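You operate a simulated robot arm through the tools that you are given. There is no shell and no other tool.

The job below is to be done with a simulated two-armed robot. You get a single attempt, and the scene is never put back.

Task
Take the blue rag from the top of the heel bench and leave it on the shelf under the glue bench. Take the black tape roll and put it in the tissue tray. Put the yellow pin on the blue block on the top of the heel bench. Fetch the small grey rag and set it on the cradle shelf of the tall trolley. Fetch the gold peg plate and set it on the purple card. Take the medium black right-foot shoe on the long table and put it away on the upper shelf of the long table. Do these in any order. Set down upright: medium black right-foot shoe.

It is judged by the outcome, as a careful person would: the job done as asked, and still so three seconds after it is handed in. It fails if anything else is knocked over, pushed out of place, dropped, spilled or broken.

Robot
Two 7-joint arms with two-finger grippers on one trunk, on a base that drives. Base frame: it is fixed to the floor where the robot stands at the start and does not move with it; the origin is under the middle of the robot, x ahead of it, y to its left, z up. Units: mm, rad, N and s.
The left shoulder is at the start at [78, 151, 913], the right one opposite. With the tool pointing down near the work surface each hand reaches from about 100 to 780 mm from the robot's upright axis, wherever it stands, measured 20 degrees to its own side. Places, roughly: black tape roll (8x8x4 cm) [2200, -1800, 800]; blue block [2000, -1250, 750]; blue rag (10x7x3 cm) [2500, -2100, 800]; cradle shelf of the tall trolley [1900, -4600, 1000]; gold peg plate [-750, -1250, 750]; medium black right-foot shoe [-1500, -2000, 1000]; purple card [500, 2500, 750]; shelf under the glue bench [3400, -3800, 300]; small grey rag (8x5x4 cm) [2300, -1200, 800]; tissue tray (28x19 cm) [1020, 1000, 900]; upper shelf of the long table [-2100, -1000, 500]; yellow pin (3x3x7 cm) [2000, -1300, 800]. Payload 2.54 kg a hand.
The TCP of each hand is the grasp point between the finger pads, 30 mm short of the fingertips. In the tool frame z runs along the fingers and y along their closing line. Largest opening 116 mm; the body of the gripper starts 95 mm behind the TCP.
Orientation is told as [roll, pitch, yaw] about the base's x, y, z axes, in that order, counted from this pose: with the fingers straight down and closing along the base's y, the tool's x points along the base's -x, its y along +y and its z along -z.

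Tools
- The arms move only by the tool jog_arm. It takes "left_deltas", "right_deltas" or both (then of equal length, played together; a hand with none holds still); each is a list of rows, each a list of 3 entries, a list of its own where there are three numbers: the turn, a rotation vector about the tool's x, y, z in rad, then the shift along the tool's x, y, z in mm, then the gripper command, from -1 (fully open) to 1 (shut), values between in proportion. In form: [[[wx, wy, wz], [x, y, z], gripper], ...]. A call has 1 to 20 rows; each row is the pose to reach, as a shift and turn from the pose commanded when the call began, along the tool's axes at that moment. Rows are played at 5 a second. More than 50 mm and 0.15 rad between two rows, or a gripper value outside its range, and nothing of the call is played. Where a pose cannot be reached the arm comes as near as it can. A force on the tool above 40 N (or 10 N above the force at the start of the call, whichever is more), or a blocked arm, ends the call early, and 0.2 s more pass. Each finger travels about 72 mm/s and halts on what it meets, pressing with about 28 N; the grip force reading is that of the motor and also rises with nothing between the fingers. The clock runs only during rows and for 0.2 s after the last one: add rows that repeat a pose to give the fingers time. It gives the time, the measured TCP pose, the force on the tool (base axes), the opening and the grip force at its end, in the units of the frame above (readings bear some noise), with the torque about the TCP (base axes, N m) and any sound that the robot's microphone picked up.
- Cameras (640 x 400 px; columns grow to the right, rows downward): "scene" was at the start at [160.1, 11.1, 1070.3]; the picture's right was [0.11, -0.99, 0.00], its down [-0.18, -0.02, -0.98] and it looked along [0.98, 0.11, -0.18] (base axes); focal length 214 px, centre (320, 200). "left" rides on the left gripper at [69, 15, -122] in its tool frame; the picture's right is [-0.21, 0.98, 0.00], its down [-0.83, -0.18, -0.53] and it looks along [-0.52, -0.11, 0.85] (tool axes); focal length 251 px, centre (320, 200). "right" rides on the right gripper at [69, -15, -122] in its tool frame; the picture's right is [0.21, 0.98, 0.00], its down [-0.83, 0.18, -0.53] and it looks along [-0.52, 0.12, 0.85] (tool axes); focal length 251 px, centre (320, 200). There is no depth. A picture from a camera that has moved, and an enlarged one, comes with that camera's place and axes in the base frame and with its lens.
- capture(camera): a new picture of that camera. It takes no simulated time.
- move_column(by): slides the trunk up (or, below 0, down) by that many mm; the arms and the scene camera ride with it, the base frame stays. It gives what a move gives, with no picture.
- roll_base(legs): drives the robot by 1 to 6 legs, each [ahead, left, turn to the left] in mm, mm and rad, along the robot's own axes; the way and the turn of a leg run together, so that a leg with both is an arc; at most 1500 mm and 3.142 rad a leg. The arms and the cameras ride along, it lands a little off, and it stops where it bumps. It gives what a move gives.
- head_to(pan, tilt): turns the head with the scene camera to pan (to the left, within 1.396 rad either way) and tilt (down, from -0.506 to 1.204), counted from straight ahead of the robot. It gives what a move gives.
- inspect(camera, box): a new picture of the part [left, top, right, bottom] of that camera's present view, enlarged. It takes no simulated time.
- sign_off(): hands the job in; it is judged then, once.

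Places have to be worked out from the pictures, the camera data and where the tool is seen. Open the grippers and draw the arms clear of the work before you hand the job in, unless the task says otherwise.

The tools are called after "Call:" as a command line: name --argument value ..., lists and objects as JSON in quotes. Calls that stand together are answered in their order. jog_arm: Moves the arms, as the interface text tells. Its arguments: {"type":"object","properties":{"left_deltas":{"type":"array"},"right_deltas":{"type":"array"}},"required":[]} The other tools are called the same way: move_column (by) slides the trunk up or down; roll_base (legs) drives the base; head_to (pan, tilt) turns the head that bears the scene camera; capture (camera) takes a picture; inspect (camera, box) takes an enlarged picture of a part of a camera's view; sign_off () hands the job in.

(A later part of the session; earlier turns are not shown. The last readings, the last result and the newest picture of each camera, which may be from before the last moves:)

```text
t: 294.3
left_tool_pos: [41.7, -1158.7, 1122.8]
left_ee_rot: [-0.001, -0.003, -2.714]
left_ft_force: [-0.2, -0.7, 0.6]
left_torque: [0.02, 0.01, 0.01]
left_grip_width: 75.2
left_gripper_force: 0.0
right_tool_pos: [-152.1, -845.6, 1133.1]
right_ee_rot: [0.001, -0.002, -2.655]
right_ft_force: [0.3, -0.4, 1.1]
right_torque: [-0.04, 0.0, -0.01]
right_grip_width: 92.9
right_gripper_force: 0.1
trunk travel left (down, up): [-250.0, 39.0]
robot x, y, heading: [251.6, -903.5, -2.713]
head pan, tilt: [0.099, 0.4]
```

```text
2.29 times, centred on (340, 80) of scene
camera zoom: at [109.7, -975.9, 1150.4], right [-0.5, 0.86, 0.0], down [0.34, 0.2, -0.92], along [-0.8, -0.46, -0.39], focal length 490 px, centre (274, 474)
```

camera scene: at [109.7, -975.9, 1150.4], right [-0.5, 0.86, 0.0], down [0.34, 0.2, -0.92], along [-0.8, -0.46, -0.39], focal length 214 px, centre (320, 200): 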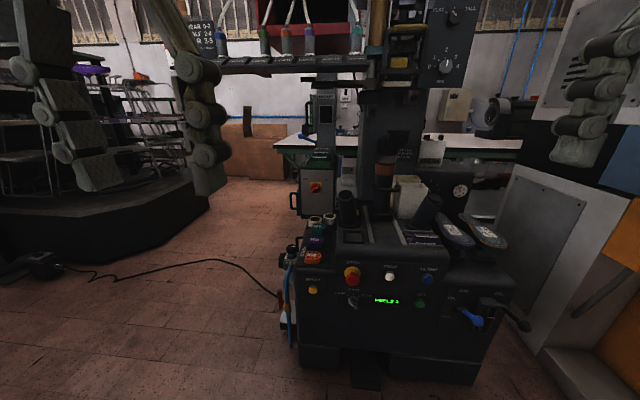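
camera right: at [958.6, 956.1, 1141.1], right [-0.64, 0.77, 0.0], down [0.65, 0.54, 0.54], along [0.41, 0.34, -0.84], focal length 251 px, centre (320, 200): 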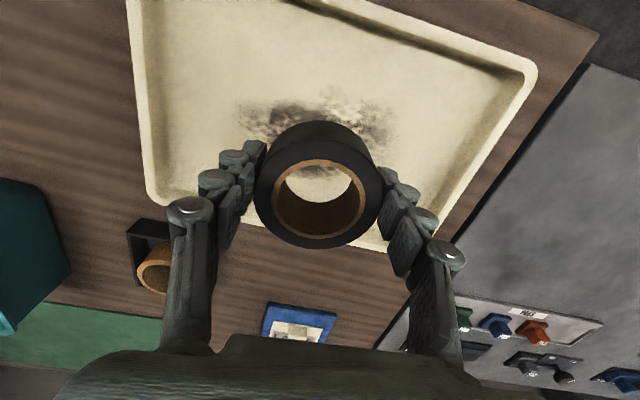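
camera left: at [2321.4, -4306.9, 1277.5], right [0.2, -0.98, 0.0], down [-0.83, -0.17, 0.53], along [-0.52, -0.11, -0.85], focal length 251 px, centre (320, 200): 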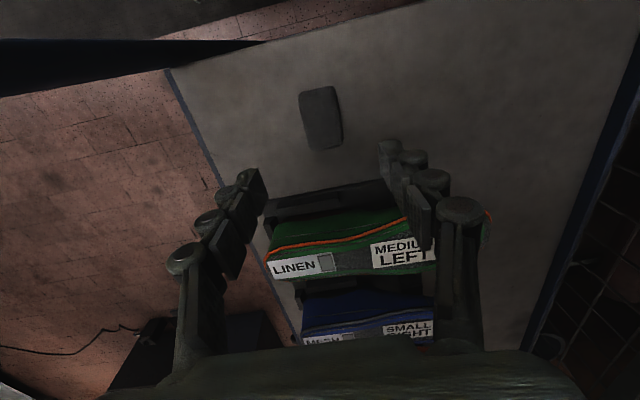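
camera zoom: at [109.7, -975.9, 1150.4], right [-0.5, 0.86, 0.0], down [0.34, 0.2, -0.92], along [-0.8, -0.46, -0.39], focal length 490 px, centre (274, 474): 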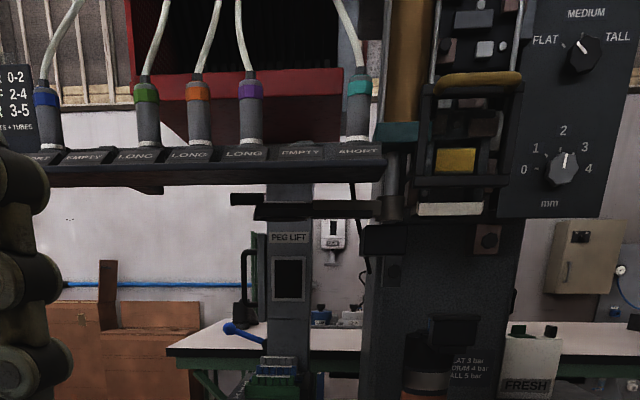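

A small gold thing shows behind the left black post on the bed, at about (-616,-1225). I drive 380 mm nearer with the trunk up and look down on it.

Call:
move_column --by 38

Call:
roll_base --legs '[[330, 0, 0]]'

Call:
head_to --pan 0 --tilt 0.75

Call:
capture --camera "scene"

Call:
capture --camera "left"

Call:
capture --camera "right"

```text
t: 295.1
left_tool_pos: [41.6, -1159.1, 1159.4]
left_ee_rot: [0.0, 0.001, -2.714]
left_ft_force: [0.9, 0.0, 0.0]
left_torque: [0.02, 0.0, -0.02]
left_grip_width: 75.6
left_gripper_force: 0.1
right_tool_pos: [-153.5, -845.7, 1171.1]
right_ee_rot: [-0.001, -0.001, -2.654]
right_ft_force: [1.2, 0.0, -0.6]
right_torque: [-0.02, 0.01, 0.0]
right_grip_width: 92.9
right_gripper_force: 0.0
trunk travel left (down, up): [-288.0, 1.0]
robot x, y, heading: [252.4, -901.0, -2.711]
head pan, tilt: [0.099, 0.4]
```

```text
t: 297.3
left_tool_pos: [-262.0, -1297.7, 1159.7]
left_ee_rot: [0.001, 0.0, -2.713]
left_ft_force: [0.6, -0.7, 0.6]
left_torque: [0.01, 0.02, 0.01]
left_grip_width: 75.4
left_gripper_force: 0.0
right_tool_pos: [-456.0, -986.9, 1170.3]
right_ee_rot: [-0.001, -0.001, -2.653]
right_ft_force: [-0.4, -0.7, 0.3]
right_torque: [0.02, 0.02, 0.03]
right_grip_width: 92.8
right_gripper_force: 0.0
trunk travel left (down, up): [-288.0, 1.0]
robot x, y, heading: [-52.1, -1037.4, -2.71]
head pan, tilt: [0.099, 0.4]
```

```text
t: 298.1
left_tool_pos: [-262.1, -1298.2, 1161.0]
left_ee_rot: [0.0, -0.002, -2.71]
left_ft_force: [0.1, 0.3, -0.5]
left_torque: [0.02, -0.01, -0.01]
left_grip_width: 75.3
left_gripper_force: 0.1
right_tool_pos: [-455.1, -985.6, 1169.6]
right_ee_rot: [-0.001, -0.003, -2.652]
right_ft_force: [-0.5, 0.1, -0.1]
right_torque: [-0.01, 0.01, 0.03]
right_grip_width: 92.8
right_gripper_force: 0.1
trunk travel left (down, up): [-288.0, 1.0]
robot x, y, heading: [-50.3, -1038.8, -2.71]
head pan, tilt: [0.0, 0.75]
```

```text
taken
camera scene: at [-188.6, -1102.8, 1157.4], right [-0.42, 0.91, 0.0], down [0.62, 0.28, -0.73], along [-0.66, -0.31, -0.68], focal length 214 px, centre (320, 200)
```

scene: 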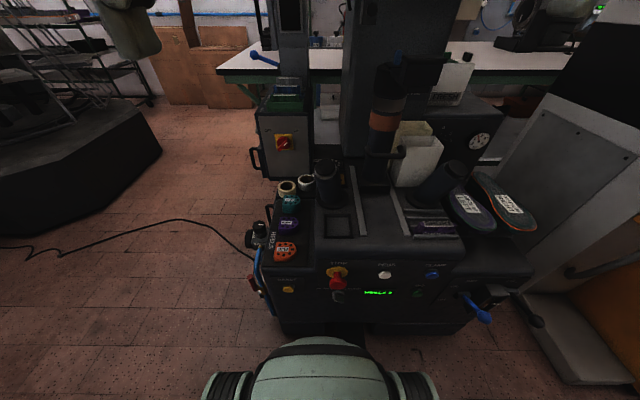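

```text
taken
camera left: at [-192.3, -1282.4, 1281.7], right [0.21, -0.98, 0.0], down [-0.83, -0.18, 0.53], along [-0.52, -0.11, -0.84], focal length 251 px, centre (320, 200)
```

left: 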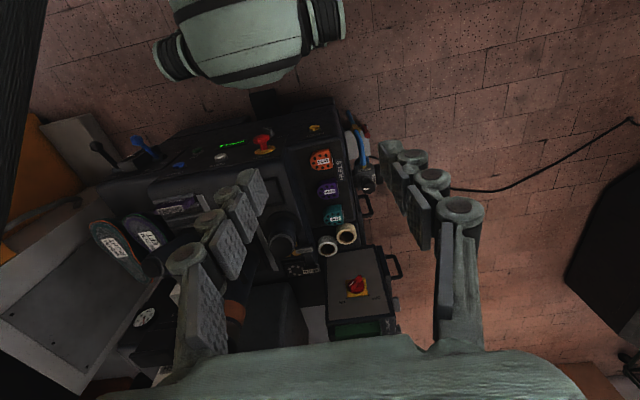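

```text
taken
camera right: at [-401.1, -941.0, 1292.2], right [0.65, -0.76, 0.0], down [-0.64, -0.55, 0.54], along [-0.41, -0.35, -0.84], focal length 251 px, centre (320, 200)
```

right: 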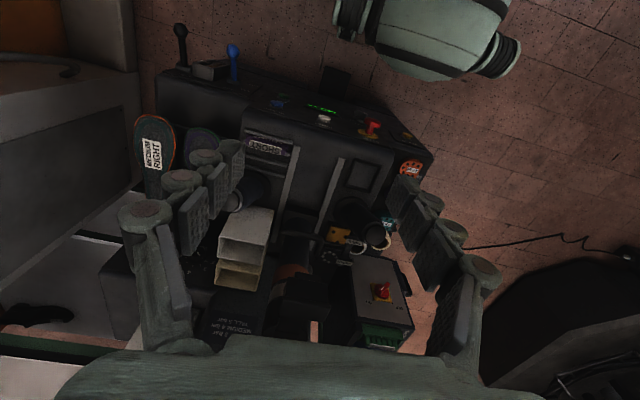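

Call:
inspect --camera "right" --box '[240, 120, 440, 300]'

Call:
inspect --camera "left" --box '[240, 170, 400, 300]'

Call:
inspect --camera "scene" --box '[250, 130, 450, 270]'

```text
2.22 times, centred on (340, 210) of right
camera zoom: at [-401.1, -941.0, 1292.2], right [0.65, -0.76, 0.0], down [-0.64, -0.55, 0.54], along [-0.41, -0.35, -0.84], focal length 559 px, centre (276, 178)
```

zoom: 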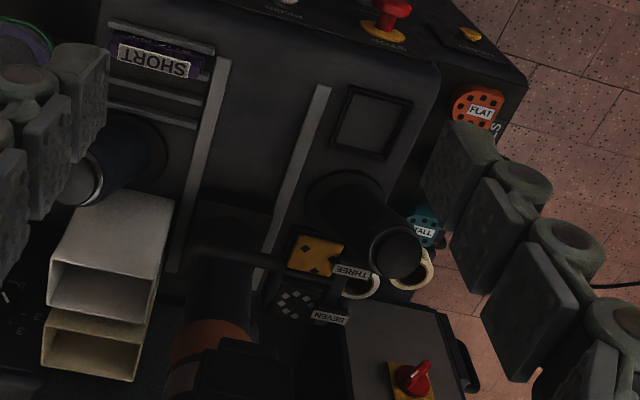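

```text
3.08 times, centred on (320, 235) of left
camera zoom: at [-192.3, -1282.4, 1281.7], right [0.21, -0.98, 0.0], down [-0.83, -0.18, 0.53], along [-0.52, -0.11, -0.84], focal length 774 px, centre (320, 92)
```

zoom: 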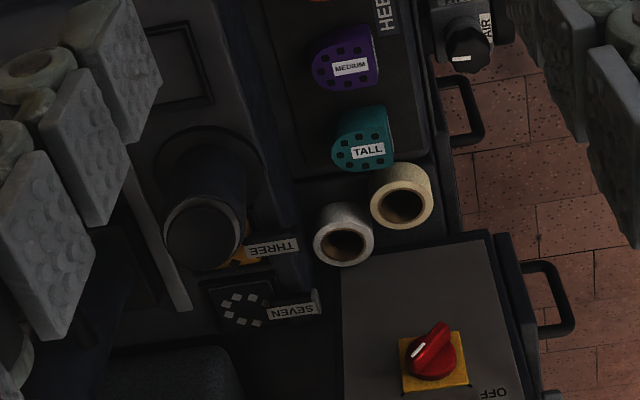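

```text
2.86 times, centred on (350, 200) of scene
camera zoom: at [-188.6, -1102.8, 1157.4], right [-0.42, 0.91, 0.0], down [0.62, 0.28, -0.73], along [-0.66, -0.31, -0.68], focal length 613 px, centre (234, 200)
```

zoom: 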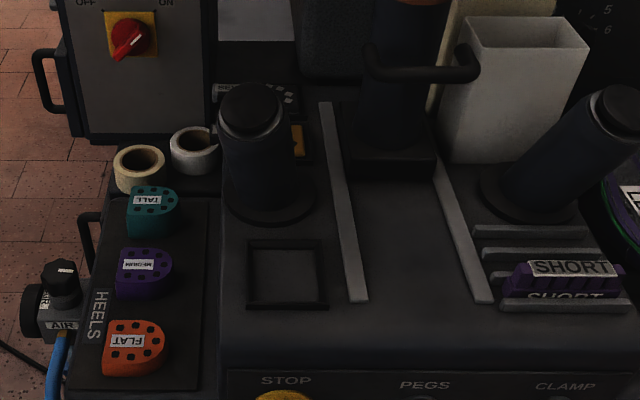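

The gold plate, with three holes, lies flat behind the left black post in the "THREE" slot, near (-708,-1276). I lower the trunk 100 mm and shift right and slightly ahead so the left arm can come over it.

Call:
move_column --by -100

Call:
roll_base --legs '[[0, -200, 0], [35, 0, 0]]'

Call:
jog_arm --left_deltas '[[[0, 0, 0], [-45, 0, 0], -1], [[0, 0, 0], [-90, 0, 0], -1], [[0, 0, 0], [-135, 0, 0], -1], [[0, 0, 0], [-180, 0, 20], -1], [[0, 0, 0], [-220, 0, 40], -1], [[0, 0, 0], [-220, 0, 40], -1]]'

Call:
capture --camera "left"

Call:
inspect --camera "left" --box '[230, 130, 410, 270]'

Call:
capture --camera "scene"

```text
t: 299.4
left_tool_pos: [-260.8, -1297.9, 1060.4]
left_ee_rot: [0.0, -0.002, -2.712]
left_ft_force: [-0.2, 0.4, -0.5]
left_torque: [-0.04, -0.01, 0.02]
left_grip_width: 75.5
left_gripper_force: 0.1
right_tool_pos: [-455.7, -986.3, 1070.9]
right_ee_rot: [0.0, -0.002, -2.651]
right_ft_force: [0.2, 0.1, -0.2]
right_torque: [-0.01, -0.03, -0.01]
right_grip_width: 93.0
right_gripper_force: 0.0
trunk travel left (down, up): [-188.0, 101.0]
robot x, y, heading: [-51.8, -1040.7, -2.705]
head pan, tilt: [0.0, 0.75]
```

```text
t: 302.5
left_tool_pos: [-377.9, -1129.1, 1059.2]
left_ee_rot: [0.001, 0.0, -2.709]
left_ft_force: [-0.3, 0.1, -0.4]
left_torque: [0.03, -0.02, -0.01]
left_grip_width: 75.3
left_gripper_force: 0.0
right_tool_pos: [-573.3, -817.4, 1070.5]
right_ee_rot: [-0.002, -0.002, -2.65]
right_ft_force: [-0.3, -0.4, 0.1]
right_torque: [0.01, -0.01, 0.01]
right_grip_width: 92.9
right_gripper_force: 0.0
trunk travel left (down, up): [-188.0, 101.0]
robot x, y, heading: [-163.7, -873.2, -2.709]
head pan, tilt: [0.0, 0.75]
```

```text
t: 304.1
left_tool_pos: [-529.4, -1198.6, 1054.5]
left_ee_rot: [0.021, -0.105, -2.797]
left_ft_force: [-0.1, 0.3, -0.6]
left_torque: [0.01, -0.02, -0.01]
left_grip_width: 116.2
left_gripper_force: 0.1
right_tool_pos: [-546.1, -818.9, 1080.2]
right_ee_rot: [-0.01, -0.028, -2.638]
right_ft_force: [2.2, 1.5, 1.5]
right_torque: [-0.14, 0.25, 0.0]
right_grip_width: 92.5
right_gripper_force: 0.0
trunk travel left (down, up): [-188.0, 101.0]
robot x, y, heading: [-162.6, -866.3, -2.693]
head pan, tilt: [0.0, 0.75]
stopped in row 6 (left hand): the arm was blocked; the commanded pose is now the measured one
```

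```text
taken
camera left: at [-448.9, -1182.5, 1168.9], right [0.13, -0.99, 0.04], down [-0.79, -0.08, 0.61], along [-0.6, -0.11, -0.79], focal length 251 px, centre (320, 200)
```

left: 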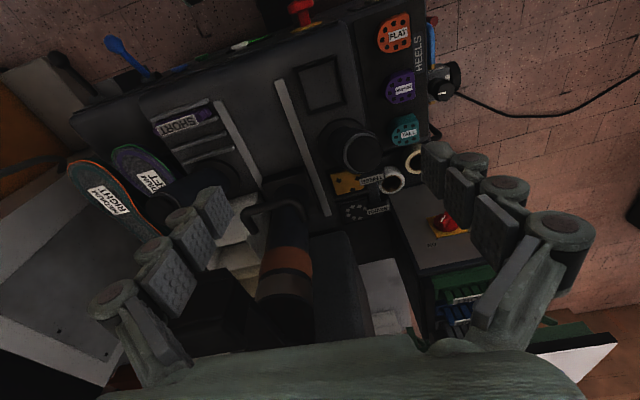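

```text
2.86 times, centred on (320, 200) of left
camera zoom: at [-448.9, -1182.5, 1168.9], right [0.13, -0.99, 0.04], down [-0.79, -0.08, 0.61], along [-0.6, -0.11, -0.79], focal length 718 px, centre (320, 200)
```

zoom: 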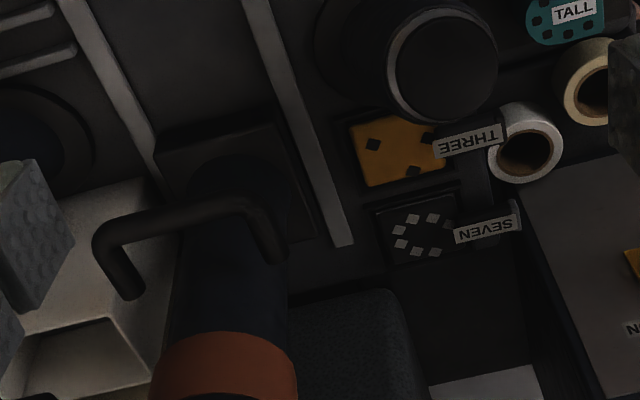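

```text
taken
camera scene: at [-278.6, -931.3, 1060.3], right [-0.43, 0.9, 0.01], down [0.6, 0.29, -0.75], along [-0.68, -0.32, -0.66], focal length 214 px, centre (320, 200)
```

scene: 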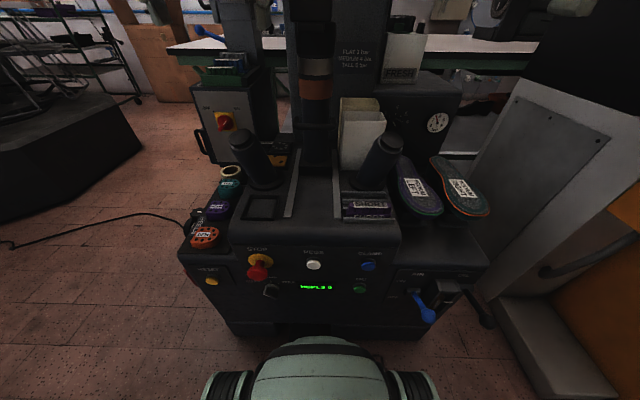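

The left arm was blocked by something overhead, most likely the tube rack or lever on the mast. I back the hand off the way it came and look up to see what is there.

Call:
jog_arm --left_deltas '[[[0, 0, 0], [20, 0, 0], -1], [[0, 0, 0], [50, 0, 0], -1], [[0, 0, 0], [90, 0, 0], -1], [[0, 0, 0], [120, 0, 0], -1]]'

Call:
head_to --pan 0.2 --tilt 0.0

Call:
capture --camera "scene"

Call:
head_to --pan 0.2 --tilt -0.4

Call:
capture --camera "scene"

```text
t: 305.1
left_tool_pos: [-450.4, -1162.3, 1028.9]
left_ee_rot: [0.026, -0.055, -2.784]
left_ft_force: [-0.8, 0.3, -0.9]
left_torque: [-0.01, 0.02, 0.0]
left_grip_width: 116.1
left_gripper_force: 0.0
right_tool_pos: [-570.5, -819.1, 1071.0]
right_ee_rot: [0.002, -0.001, -2.646]
right_ft_force: [0.1, -0.6, 0.2]
right_torque: [-0.01, 0.01, -0.01]
right_grip_width: 92.7
right_gripper_force: 0.0
trunk travel left (down, up): [-188.0, 101.0]
robot x, y, heading: [-163.2, -873.2, -2.701]
head pan, tilt: [0.0, 0.75]
```

```text
t: 306.2
left_tool_pos: [-450.0, -1162.3, 1028.0]
left_ee_rot: [0.025, -0.056, -2.781]
left_ft_force: [-0.9, -0.5, 0.0]
left_torque: [-0.02, 0.02, -0.01]
left_grip_width: 116.1
left_gripper_force: 0.1
right_tool_pos: [-570.2, -819.5, 1070.2]
right_ee_rot: [0.001, -0.002, -2.645]
right_ft_force: [0.4, 0.4, -0.5]
right_torque: [-0.04, 0.02, -0.02]
right_grip_width: 92.7
right_gripper_force: 0.0
trunk travel left (down, up): [-188.0, 101.0]
robot x, y, heading: [-168.8, -872.0, -2.703]
head pan, tilt: [0.201, 0.0]
```

```text
taken
camera scene: at [-299.9, -952.3, 1125.3], right [-0.6, 0.8, 0.0], down [0.0, 0.0, -1.0], along [-0.8, -0.6, 0.0], focal length 214 px, centre (320, 200)
```

scene: 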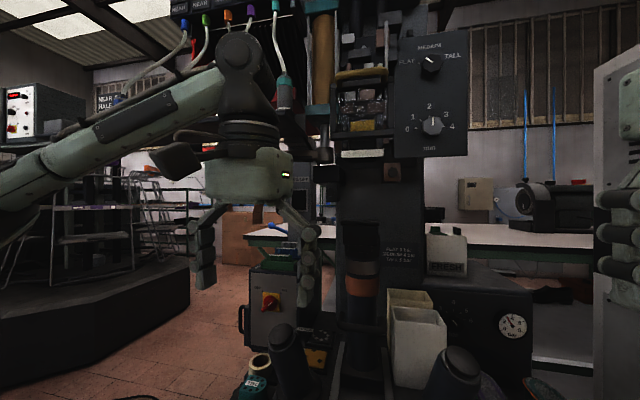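

```text
t: 307.1
left_tool_pos: [-449.5, -1161.9, 1027.5]
left_ee_rot: [0.025, -0.057, -2.784]
left_ft_force: [-0.3, 0.5, -0.1]
left_torque: [-0.01, 0.01, -0.01]
left_grip_width: 115.8
left_gripper_force: 0.1
right_tool_pos: [-571.0, -819.2, 1070.3]
right_ee_rot: [-0.001, -0.001, -2.646]
right_ft_force: [0.0, 0.5, 0.9]
right_torque: [0.02, 0.01, 0.03]
right_grip_width: 92.8
right_gripper_force: 0.0
trunk travel left (down, up): [-188.0, 101.0]
robot x, y, heading: [-165.7, -870.3, -2.706]
head pan, tilt: [0.201, -0.4]
```

```text
taken
camera scene: at [-286.4, -942.3, 1158.4], right [-0.6, 0.8, 0.0], down [-0.31, -0.23, -0.92], along [-0.74, -0.55, 0.39], focal length 214 px, centre (320, 200)
```

scene: 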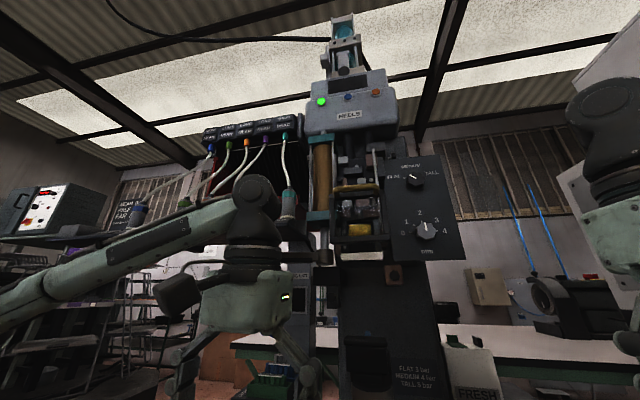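

The hoses' tube rack hangs at about wrist height, so the wrist met it. I draw the hand fully back and level it, then check that the rack and its tubes are unharmed.

Call:
jog_arm --left_deltas '[[[0, 0, 0], [40, 0, 10], -1], [[0, 0, 0], [80, 0, 20], -1], [[0, 0, 0], [110, 0, 40], -1], [[0, 0, 0], [130, 0, 80], -1], [[0, 0, 0], [130, 0, 110], -1]]'

Call:
capture --camera "scene"

Call:
head_to --pan 0.2 --tilt -0.1

Call:
capture --camera "scene"

```text
t: 308.3
left_tool_pos: [-331.5, -1120.4, 909.5]
left_ee_rot: [0.024, -0.056, -2.782]
left_ft_force: [-0.1, 0.1, 0.1]
left_torque: [0.04, 0.01, 0.0]
left_grip_width: 115.8
left_gripper_force: 0.1
right_tool_pos: [-570.5, -818.7, 1070.2]
right_ee_rot: [0.001, -0.001, -2.644]
right_ft_force: [0.4, -0.4, -0.6]
right_torque: [0.0, -0.01, 0.0]
right_grip_width: 92.9
right_gripper_force: 0.0
trunk travel left (down, up): [-188.0, 101.0]
robot x, y, heading: [-166.6, -871.2, -2.702]
head pan, tilt: [0.201, -0.4]
```

```text
taken
camera scene: at [-286.5, -942.4, 1158.5], right [-0.6, 0.8, 0.0], down [-0.31, -0.23, -0.92], along [-0.74, -0.55, 0.39], focal length 214 px, centre (320, 200)
```

scene: 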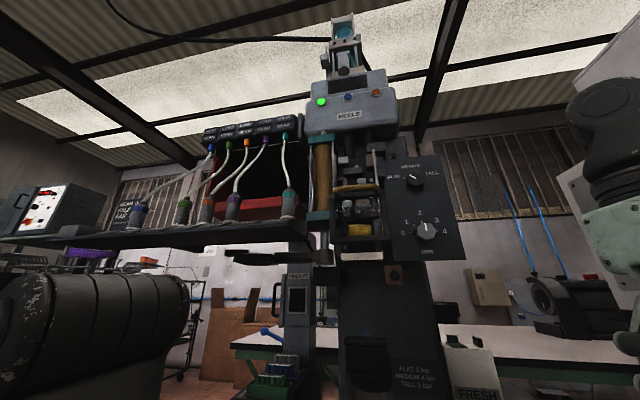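

```text
t: 309.1
left_tool_pos: [-332.0, -1120.3, 910.7]
left_ee_rot: [0.026, -0.055, -2.782]
left_ft_force: [-1.1, 0.7, 0.0]
left_torque: [0.01, 0.02, 0.02]
left_grip_width: 116.3
left_gripper_force: 0.0
right_tool_pos: [-569.0, -819.9, 1071.3]
right_ee_rot: [-0.001, -0.002, -2.643]
right_ft_force: [0.1, -0.3, -0.1]
right_torque: [-0.05, -0.01, -0.01]
right_grip_width: 92.8
right_gripper_force: 0.1
trunk travel left (down, up): [-188.0, 101.0]
robot x, y, heading: [-166.3, -869.3, -2.701]
head pan, tilt: [0.201, -0.099]
```

```text
taken
camera scene: at [-297.5, -950.5, 1134.3], right [-0.6, 0.8, 0.0], down [-0.08, -0.06, -0.99], along [-0.8, -0.59, 0.1], focal length 214 px, centre (320, 200)
```

scene: 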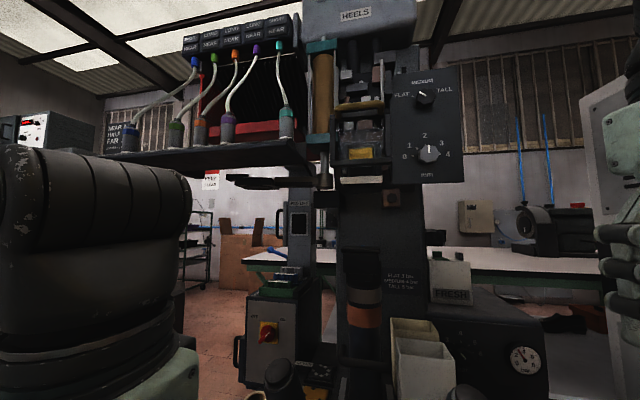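

The rack and its five tubes are still in place. Its underside is at about z=1250, right over the plate, so I must come in low: post top is z≈835. I level the hand and extend it at z≈930 under the rack, slowly.

Call:
jog_arm --left_deltas '[[[0.012, 0.028, -0.04], [0, 0, 0], -1], [[0.025, 0.056, -0.08], [0, 0, 0], -1], [[0.025, 0.056, -0.08], [0, 0, 0], -1]]'

Call:
jog_arm --left_deltas '[[[0, 0, 0], [-40, 0, 0], -1], [[0, 0, 0], [-80, 0, 0], -1], [[0, 0, 0], [-120, 0, 0], -1], [[0, 0, 0], [-160, 0, 0], -1], [[0, 0, 0], [-190, 0, 0], -1], [[0, 0, 0], [-190, 0, 0], -1]]'

Call:
capture --camera "left"

Call:
capture --camera "scene"

```text
t: 309.9
left_tool_pos: [-331.3, -1120.9, 911.5]
left_ee_rot: [-0.001, -0.001, -2.703]
left_ft_force: [-0.8, 0.6, -0.1]
left_torque: [0.0, 0.01, -0.01]
left_grip_width: 116.2
left_gripper_force: 0.1
right_tool_pos: [-571.2, -819.9, 1070.7]
right_ee_rot: [0.0, -0.003, -2.645]
right_ft_force: [-0.4, 0.0, -0.3]
right_torque: [-0.02, 0.02, 0.01]
right_grip_width: 92.5
right_gripper_force: 0.0
trunk travel left (down, up): [-188.0, 101.0]
robot x, y, heading: [-163.7, -871.4, -2.707]
head pan, tilt: [0.201, -0.099]
```

```text
t: 311.3
left_tool_pos: [-503.2, -1203.2, 912.1]
left_ee_rot: [-0.004, -0.001, -2.702]
left_ft_force: [-0.3, 1.9, -0.1]
left_torque: [-0.02, -0.04, 0.02]
left_grip_width: 116.0
left_gripper_force: 0.0
right_tool_pos: [-570.4, -819.6, 1070.3]
right_ee_rot: [0.0, -0.003, -2.645]
right_ft_force: [0.5, 0.2, -0.5]
right_torque: [-0.01, 0.0, 0.02]
right_grip_width: 92.8
right_gripper_force: 0.0
trunk travel left (down, up): [-188.0, 101.0]
robot x, y, heading: [-167.5, -873.1, -2.706]
head pan, tilt: [0.201, -0.099]
```

```text
taken
camera left: at [-433.8, -1187.6, 1033.6], right [0.22, -0.98, 0.0], down [-0.82, -0.19, 0.54], along [-0.52, -0.12, -0.84], focal length 251 px, centre (320, 200)
```

left: 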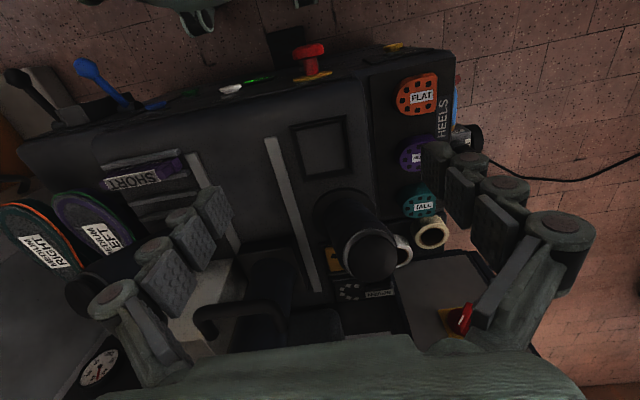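

```text
taken
camera scene: at [-297.5, -950.5, 1134.2], right [-0.6, 0.8, 0.0], down [-0.08, -0.06, -1.0], along [-0.8, -0.59, 0.1], focal length 214 px, centre (320, 200)
```

scene: 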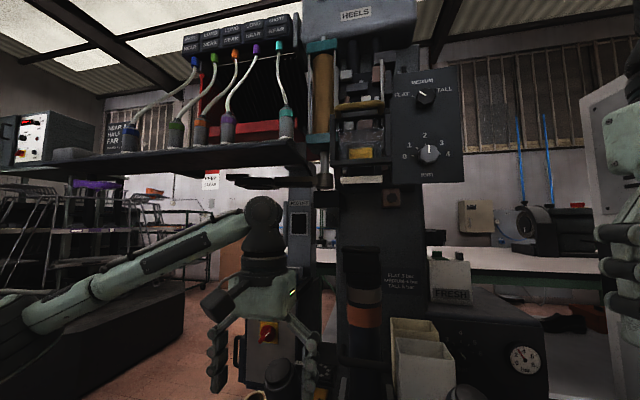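

The wrist top now stays near z=1165, below the rack. I extend a further 150 mm to look past the post at the plate.

Call:
jog_arm --left_deltas '[[[0, 0, 0], [-30, -3, 5], -1], [[0, 0, 0], [-60, -6, 10], -1], [[0, 0, 0], [-90, -8, 15], -1], [[0, 0, 0], [-120, -10, 20], -1], [[0, 0, 0], [-150, -12, 25], -1], [[0, 0, 0], [-150, -12, 25], -1]]'

Call:
capture --camera "left"

Call:
inspect --camera "left" --box '[220, 60, 420, 200]'

Call:
capture --camera "scene"

```text
t: 312.7
left_tool_pos: [-647.9, -1254.4, 887.5]
left_ee_rot: [-0.003, 0.0, -2.701]
left_ft_force: [0.4, -0.2, -0.2]
left_torque: [-0.02, 0.03, 0.03]
left_grip_width: 115.9
left_gripper_force: 0.0
right_tool_pos: [-571.4, -819.4, 1071.4]
right_ee_rot: [-0.001, -0.002, -2.643]
right_ft_force: [-0.4, -0.6, -0.1]
right_torque: [0.05, 0.01, -0.05]
right_grip_width: 92.8
right_gripper_force: 0.1
trunk travel left (down, up): [-188.0, 101.0]
robot x, y, heading: [-166.5, -870.6, -2.701]
head pan, tilt: [0.201, -0.099]
```

```text
taken
camera left: at [-577.3, -1240.9, 1009.6], right [0.22, -0.98, 0.0], down [-0.82, -0.19, 0.54], along [-0.52, -0.12, -0.84], focal length 251 px, centre (320, 200)
```

left: 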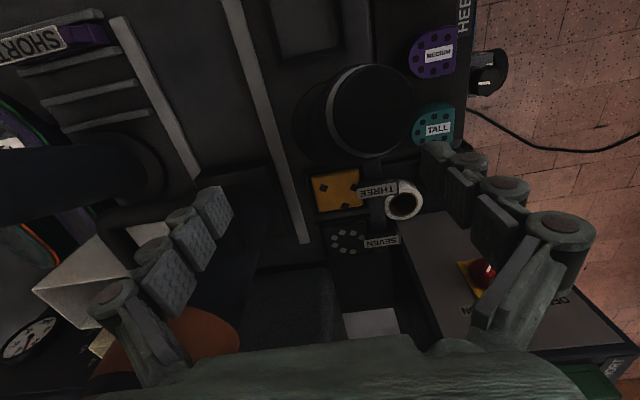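

```text
2.86 times, centred on (320, 130) of left
camera zoom: at [-577.3, -1240.9, 1009.6], right [0.22, -0.98, 0.0], down [-0.82, -0.19, 0.54], along [-0.52, -0.12, -0.84], focal length 718 px, centre (320, 400)
```

zoom: 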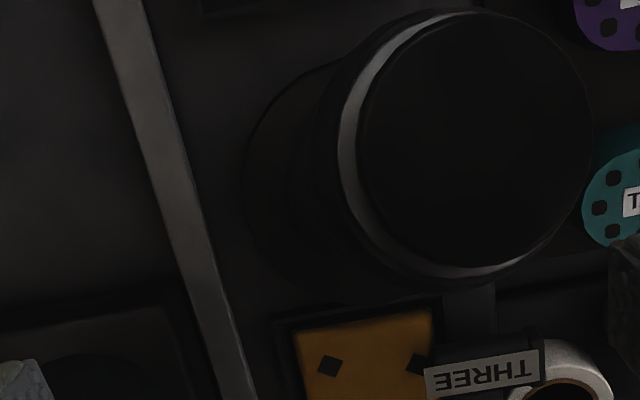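

```text
taken
camera scene: at [-297.5, -950.5, 1134.2], right [-0.6, 0.8, 0.0], down [-0.08, -0.06, -1.0], along [-0.8, -0.59, 0.1], focal length 214 px, centre (320, 200)
```

scene: 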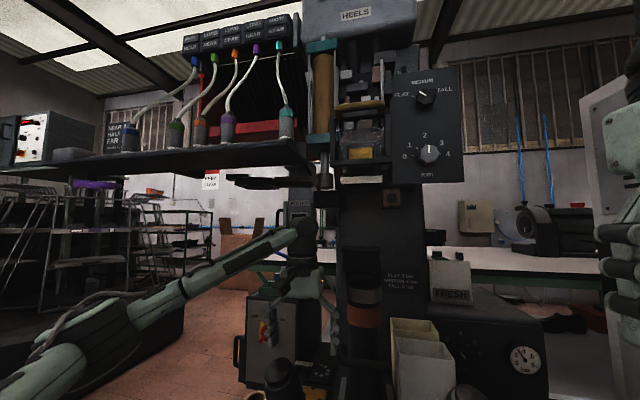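

The plate is now in clear view at (337,190). I enlarge it to judge its edges and what stands around it.

Call:
inspect --camera "left" --box '[270, 140, 430, 270]'

Call:
head_to --pan 0.1 --tilt 0.6

Call:
inspect --camera "scene" --box '[230, 100, 390, 220]'

```text
3.08 times, centred on (350, 205) of left
camera zoom: at [-577.3, -1240.9, 1009.6], right [0.22, -0.98, 0.0], down [-0.82, -0.19, 0.54], along [-0.52, -0.12, -0.84], focal length 774 px, centre (228, 185)
```

zoom: 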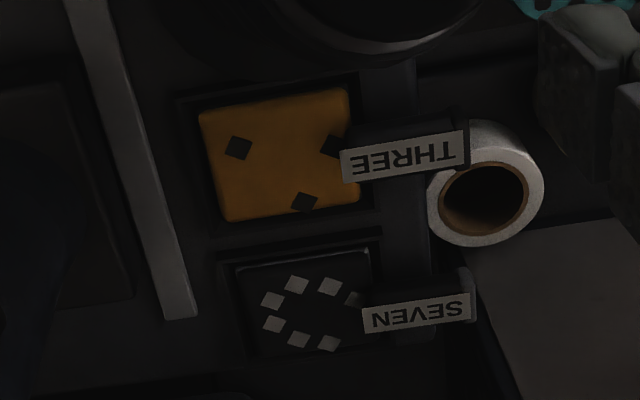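

```text
t: 313.7
left_tool_pos: [-645.2, -1256.9, 887.2]
left_ee_rot: [-0.005, -0.002, -2.702]
left_ft_force: [1.3, -0.7, 0.1]
left_torque: [0.0, 0.04, 0.01]
left_grip_width: 116.0
left_gripper_force: 0.0
right_tool_pos: [-569.6, -820.3, 1070.6]
right_ee_rot: [0.0, -0.001, -2.644]
right_ft_force: [-0.1, -0.4, 0.0]
right_torque: [0.02, 0.02, -0.04]
right_grip_width: 92.7
right_gripper_force: 0.0
trunk travel left (down, up): [-188.0, 101.0]
robot x, y, heading: [-162.5, -868.8, -2.706]
head pan, tilt: [0.099, 0.6]
```

```text
3.33 times, centred on (310, 160) of scene
camera zoom: at [-303.6, -943.9, 1070.3], right [-0.51, 0.86, 0.0], down [0.48, 0.29, -0.83], along [-0.71, -0.42, -0.56], focal length 715 px, centre (353, 333)
```

zoom: 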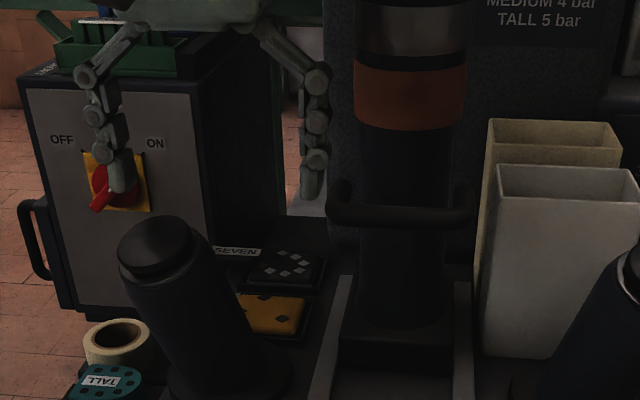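

I enlarge further to see how the plate sits in its holder.

Call:
inspect --camera "scene" --box '[280, 150, 330, 190]'

Call:
inspect --camera "left" --box '[300, 160, 400, 225]'

```text
10.00 times, centred on (305, 170) of scene
camera zoom: at [-303.6, -943.9, 1070.3], right [-0.51, 0.86, 0.0], down [0.48, 0.29, -0.83], along [-0.71, -0.42, -0.56], focal length 2145 px, centre (470, 500)
```

zoom: 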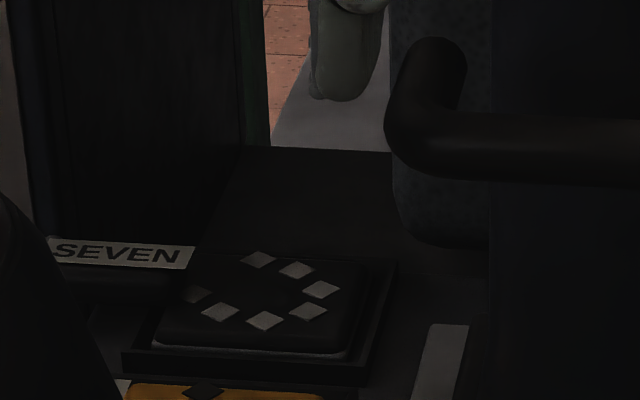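

```text
6.15 times, centred on (350, 192) of left
camera zoom: at [-577.0, -1240.9, 1009.8], right [0.22, -0.98, 0.0], down [-0.82, -0.19, 0.54], along [-0.52, -0.12, -0.84], focal length 1547 px, centre (135, 246)
```

zoom: 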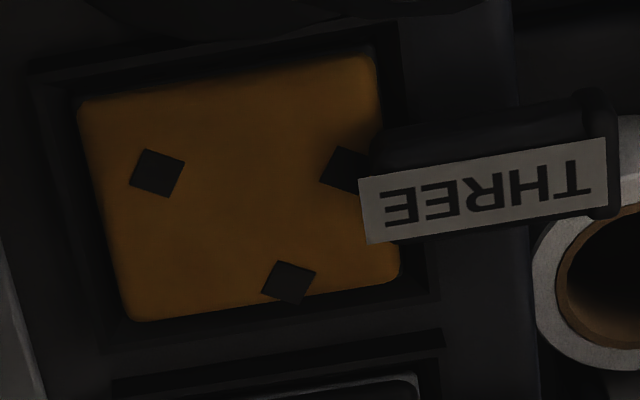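

The plate measures about 58x64 mm, lies square to the machine with its top near z≈705 and its centre 109 mm ahead of the TCP; the label tag sits just left of it. I must grip it front-to-back, so I rotate the left hand 90° clockwise here.

Call:
jog_arm --left_deltas '[[[0, 0, 0.145], [0, 0, 0], -1], [[0, 0, 0.29], [0, 0, 0], -1], [[0, 0, 0.435], [0, 0, 0], -1], [[0, 0, 0.58], [0, 0, 0], -1], [[0, 0, 0.725], [0, 0, 0], -0.6], [[0, 0, 0.87], [0, 0, 0], -0.22], [[0, 0, 1.015], [0, 0, 0], -0.22], [[0, 0, 1.16], [0, 0, 0], -0.22], [[0, 0, 1.3], [0, 0, 0], -0.22], [[0, 0, 1.44], [0, 0, 0], -0.22], [[0, 0, 1.571], [0, 0, 0], -0.22], [[0, 0, 1.571], [0, 0, 0], -0.22]]'

Call:
capture --camera "left"

Call:
capture --camera "scene"

```text
t: 316.3
left_tool_pos: [-645.0, -1254.7, 886.5]
left_ee_rot: [0.0, -0.004, 2.009]
left_ft_force: [0.3, -0.3, -0.5]
left_torque: [0.0, -0.02, 0.02]
left_grip_width: 70.8
left_gripper_force: 0.1
right_tool_pos: [-570.0, -819.9, 1071.6]
right_ee_rot: [0.001, -0.003, -2.645]
right_ft_force: [-0.4, 0.4, -0.2]
right_torque: [-0.01, 0.01, 0.01]
right_grip_width: 93.0
right_gripper_force: 0.0
trunk travel left (down, up): [-188.0, 101.0]
robot x, y, heading: [-164.2, -870.7, -2.705]
head pan, tilt: [0.099, 0.6]
```

```text
taken
camera left: at [-629.7, -1323.8, 1008.2], right [-0.98, -0.22, 0.0], down [-0.18, 0.82, 0.54], along [-0.12, 0.52, -0.84], focal length 251 px, centre (320, 200)
```

left: 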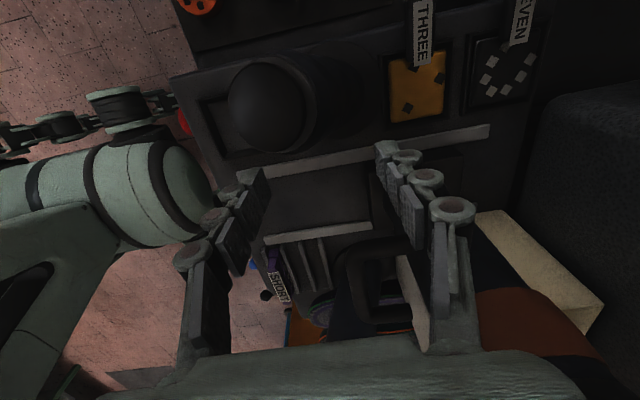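

```text
taken
camera scene: at [-303.6, -943.8, 1070.2], right [-0.51, 0.86, 0.0], down [0.49, 0.29, -0.83], along [-0.71, -0.42, -0.56], focal length 214 px, centre (320, 200)
```

scene: 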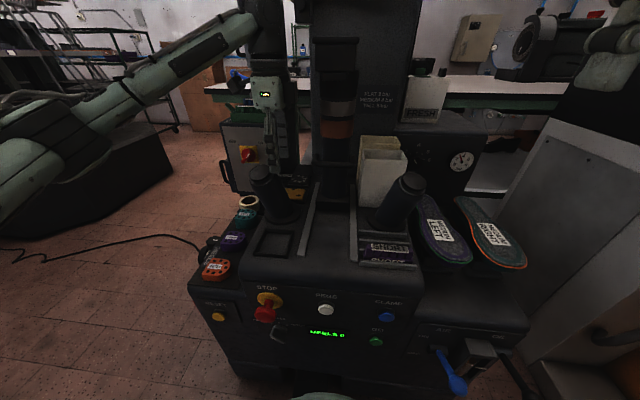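

The rotation succeeded. I enlarge this second view to fix the plate's height by triangulation.

Call:
inspect --camera "left" --box '[370, 30, 550, 150]'

```text
3.33 times, centred on (460, 90) of left
camera zoom: at [-629.7, -1323.8, 1008.2], right [-0.98, -0.22, 0.0], down [-0.18, 0.82, 0.54], along [-0.12, 0.52, -0.84], focal length 838 px, centre (-147, 567)
```

zoom: 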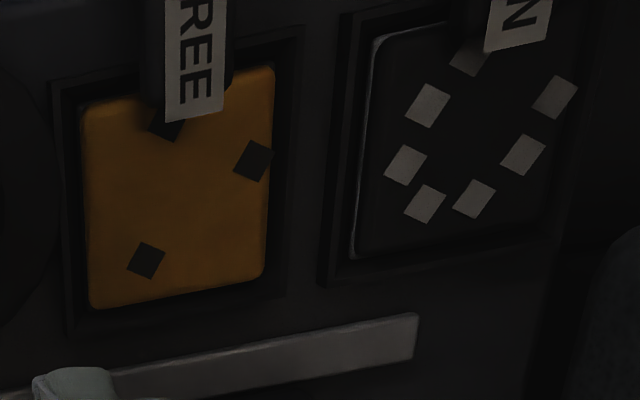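

Two views give the plate top at z≈703, and show the tag's end hanging about 8 mm over the plate's left edge, 18 mm above it. So I will grip right of centre, lift slightly, slide right, then lift out; first I move above it.

Call:
jog_arm --left_deltas '[[[0, 0, 0], [-2, 35, 0], -0.22], [[0, 0, 0], [-4, 70, 0], -0.22], [[0, 0, 0], [-7, 110, 0], -0.22], [[0, 0, 0], [-7, 110, 40], -0.22], [[0, 0, 0], [-7, 110, 80], -0.22], [[0, 0, 0], [-7, 110, 118], -0.22], [[0, 0, 0], [-7, 110, 118], -0.22]]'

Call:
capture --camera "left"

Call:
inspect --camera "left" --box '[230, 80, 430, 220]'

Call:
inspect --camera "scene" --box '[230, 90, 390, 210]'

```text
t: 317.9
left_tool_pos: [-748.2, -1297.8, 769.1]
left_ee_rot: [0.001, -0.003, 2.011]
left_ft_force: [0.7, 0.4, -1.0]
left_torque: [0.03, 0.03, -0.01]
left_grip_width: 70.6
left_gripper_force: 0.1
right_tool_pos: [-570.9, -820.1, 1070.4]
right_ee_rot: [0.002, -0.002, -2.644]
right_ft_force: [0.2, 0.5, 0.9]
right_torque: [0.01, 0.04, 0.01]
right_grip_width: 92.7
right_gripper_force: 0.0
trunk travel left (down, up): [-188.0, 101.0]
robot x, y, heading: [-166.7, -868.8, -2.705]
head pan, tilt: [0.099, 0.6]
```

```text
taken
camera left: at [-732.0, -1366.1, 890.8], right [-0.98, -0.22, 0.0], down [-0.19, 0.82, 0.54], along [-0.12, 0.52, -0.84], focal length 251 px, centre (320, 200)
```

left: 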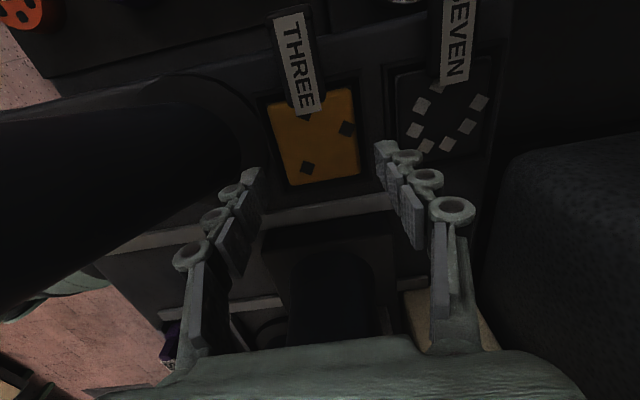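

```text
2.86 times, centred on (330, 150) of left
camera zoom: at [-732.0, -1366.1, 890.8], right [-0.98, -0.22, 0.0], down [-0.19, 0.82, 0.54], along [-0.12, 0.52, -0.84], focal length 718 px, centre (291, 343)
```

zoom: 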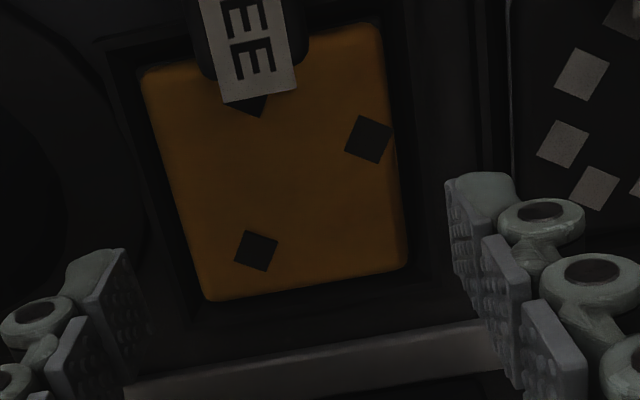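

```text
3.33 times, centred on (310, 150) of scene
camera zoom: at [-303.5, -943.8, 1070.2], right [-0.51, 0.86, 0.0], down [0.49, 0.29, -0.83], along [-0.71, -0.42, -0.56], focal length 715 px, centre (353, 367)
```

zoom: 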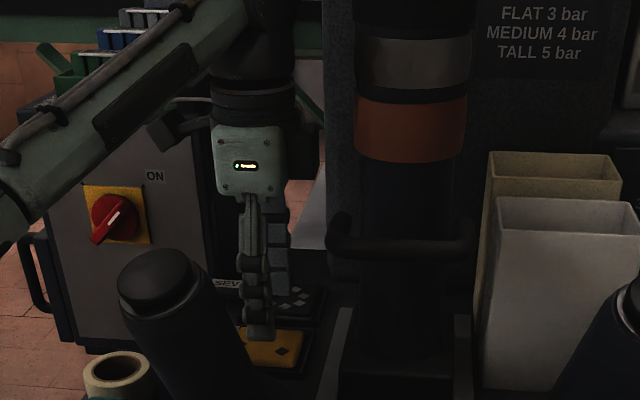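

The fingers straddle the plate front and back, 10 mm right of its centre as planned. I lower carefully to about z=727.

Call:
jog_arm --left_deltas '[[[0, 0, 0], [0, 0, 20], -0.22], [[0, 0, 0], [0, 0, 35], -0.22], [[0, 0, 0], [0, 0, 42], -0.22], [[0, 0, 0], [0, 0, 42], -0.22]]'

Call:
inspect --camera "left" --box '[220, 80, 420, 220]'

Call:
inspect --camera "scene" --box '[270, 140, 340, 190]'

```text
t: 318.9
left_tool_pos: [-746.7, -1295.6, 733.0]
left_ee_rot: [0.006, -0.003, 2.011]
left_ft_force: [7.2, -2.7, 28.2]
left_torque: [-0.03, -0.58, -0.13]
left_grip_width: 74.4
left_gripper_force: 17.5
right_tool_pos: [-567.7, -818.9, 1072.6]
right_ee_rot: [0.001, -0.005, -2.645]
right_ft_force: [0.0, -1.1, -0.1]
right_torque: [0.03, 0.02, 0.02]
right_grip_width: 92.7
right_gripper_force: 0.0
trunk travel left (down, up): [-188.0, 101.0]
robot x, y, heading: [-164.9, -869.4, -2.703]
head pan, tilt: [0.099, 0.6]
```

```text
2.86 times, centred on (320, 150) of left
camera zoom: at [-730.4, -1364.1, 854.2], right [-0.98, -0.22, 0.01], down [-0.18, 0.82, 0.54], along [-0.12, 0.52, -0.84], focal length 718 px, centre (320, 343)
```

zoom: 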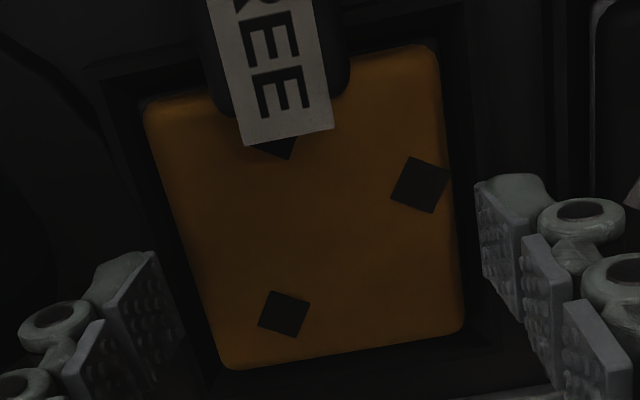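

```text
8.00 times, centred on (305, 165) of scene
camera zoom: at [-301.6, -942.8, 1070.9], right [-0.51, 0.86, 0.0], down [0.48, 0.29, -0.83], along [-0.71, -0.42, -0.56], focal length 1716 px, centre (440, 480)
```

zoom: 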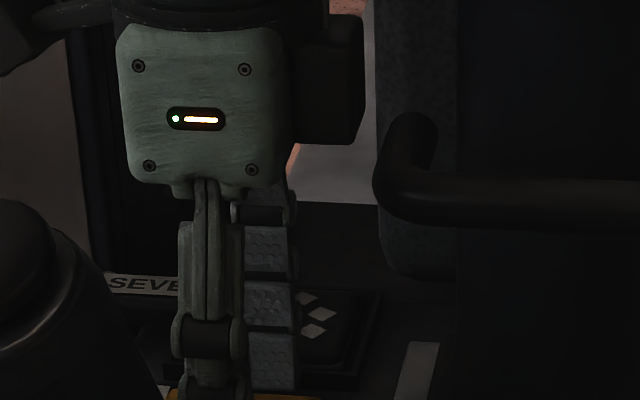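

The fingertips touch the holder's rim at tip height ≈703 (28 N). I ease up 3 mm and close to see whether they catch the plate's edges.

Call:
jog_arm --left_deltas '[[[0, 0, 0], [0, 0, -4], -0.22], [[0, 0, 0], [0, 0, -4], -0.1], [[0, 0, 0], [0, 0, -4], 0.05], [[0, 0, 0], [0, 0, -4], 0.3], [[0, 0, 0], [0, 0, -4], 0.3]]'

Call:
inspect --camera "left" --box '[220, 80, 420, 220]'

```text
t: 320.1
left_tool_pos: [-746.9, -1292.9, 735.3]
left_ee_rot: [0.007, -0.002, 2.011]
left_ft_force: [5.2, -5.4, 31.5]
left_torque: [0.3, -1.23, -0.39]
left_grip_width: 59.8
left_gripper_force: 28.1
right_tool_pos: [-567.9, -818.7, 1072.1]
right_ee_rot: [-0.001, -0.005, -2.645]
right_ft_force: [-0.7, -0.7, -0.4]
right_torque: [0.01, 0.03, -0.03]
right_grip_width: 92.9
right_gripper_force: 0.1
trunk travel left (down, up): [-188.0, 101.0]
robot x, y, heading: [-166.2, -873.2, -2.703]
head pan, tilt: [0.099, 0.6]
```

```text
2.86 times, centred on (320, 150) of left
camera zoom: at [-730.4, -1363.2, 857.7], right [-0.98, -0.22, 0.01], down [-0.18, 0.82, 0.54], along [-0.12, 0.52, -0.84], focal length 718 px, centre (320, 343)
```

zoom: 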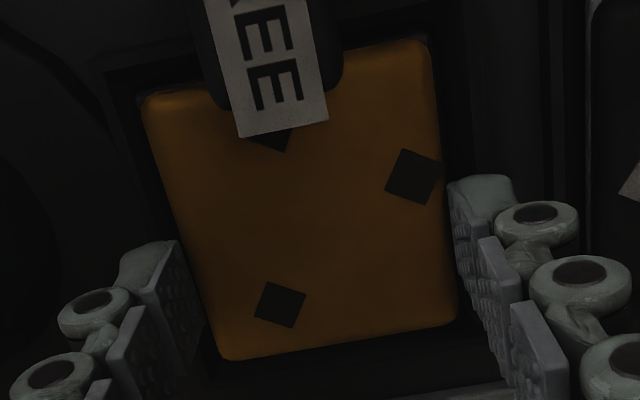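

The fingers hold the plate at 59.8 mm. I lift a few millimetres to check that it comes along, watching the tag.

Call:
jog_arm --left_deltas '[[[0, 0, 0], [0, 0, -4], 1], [[0, 0, 0], [0, 0, -7], 1], [[0, 0, 0], [0, 0, -10], 1], [[0, 0, 0], [0, 0, -10], 1]]'

Call:
inspect --camera "left" --box '[220, 80, 420, 220]'

```text
t: 321.1
left_tool_pos: [-748.4, -1293.2, 740.6]
left_ee_rot: [-0.001, -0.004, 2.009]
left_ft_force: [-0.7, -0.8, -2.5]
left_torque: [0.08, 0.05, -0.01]
left_grip_width: 59.3
left_gripper_force: 27.9
right_tool_pos: [-569.7, -819.7, 1070.0]
right_ee_rot: [-0.001, -0.002, -2.645]
right_ft_force: [0.8, -0.5, 0.8]
right_torque: [-0.03, -0.01, 0.03]
right_grip_width: 92.9
right_gripper_force: 0.0
trunk travel left (down, up): [-188.0, 101.0]
robot x, y, heading: [-166.0, -872.7, -2.708]
head pan, tilt: [0.099, 0.6]
```

```text
2.86 times, centred on (320, 150) of left
camera zoom: at [-732.0, -1362.9, 861.5], right [-0.98, -0.22, 0.0], down [-0.19, 0.82, 0.54], along [-0.12, 0.52, -0.84], focal length 718 px, centre (320, 343)
```

zoom: 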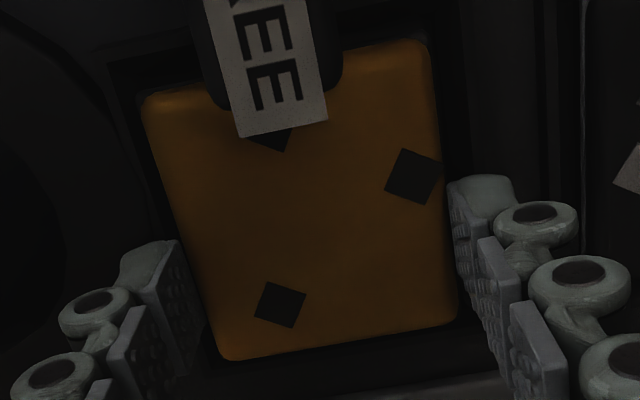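

The tag rises with the plate, so it is part of it. I lift straight up, checking the force.

Call:
jog_arm --left_deltas '[[[0, 0, 0], [0, 0, -10], 1], [[0, 0, 0], [0, 0, -20], 1], [[0, 0, 0], [0, 0, -35], 1], [[0, 0, 0], [0, 0, -35], 1]]'

Call:
inspect --camera "left" --box '[180, 40, 460, 236]'

Call:
inspect --camera "scene" --box '[230, 90, 390, 210]'

```text
t: 322.1
left_tool_pos: [-746.1, -1293.8, 774.6]
left_ee_rot: [0.0, -0.003, 2.013]
left_ft_force: [0.6, -0.3, -2.9]
left_torque: [0.07, 0.01, 0.02]
left_grip_width: 59.7
left_gripper_force: 27.9
right_tool_pos: [-569.9, -819.8, 1071.2]
right_ee_rot: [0.0, -0.003, -2.642]
right_ft_force: [0.5, -0.2, -0.6]
right_torque: [0.02, -0.01, 0.04]
right_grip_width: 92.9
right_gripper_force: 0.1
trunk travel left (down, up): [-188.0, 101.0]
robot x, y, heading: [-164.0, -871.8, -2.701]
head pan, tilt: [0.099, 0.6]
```

```text
2.04 times, centred on (320, 138) of left
camera zoom: at [-731.4, -1363.6, 896.7], right [-0.98, -0.22, 0.0], down [-0.19, 0.82, 0.54], along [-0.12, 0.52, -0.84], focal length 513 px, centre (320, 326)
```

zoom: 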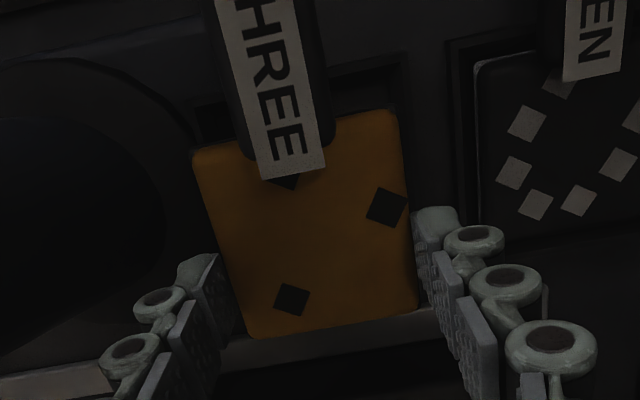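

```text
3.33 times, centred on (310, 150) of scene
camera zoom: at [-303.8, -944.0, 1070.1], right [-0.51, 0.86, 0.0], down [0.49, 0.29, -0.82], along [-0.71, -0.42, -0.57], focal length 715 px, centre (353, 367)
```

zoom: 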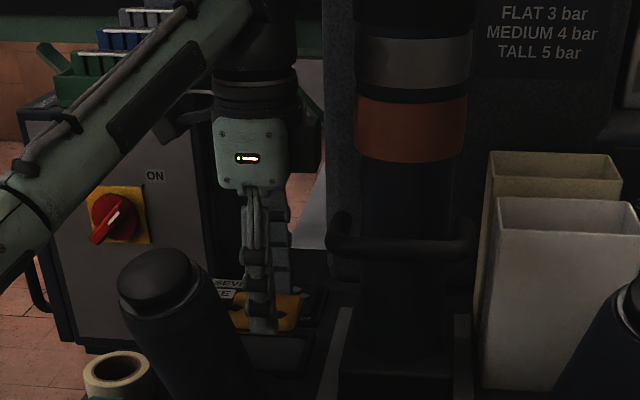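

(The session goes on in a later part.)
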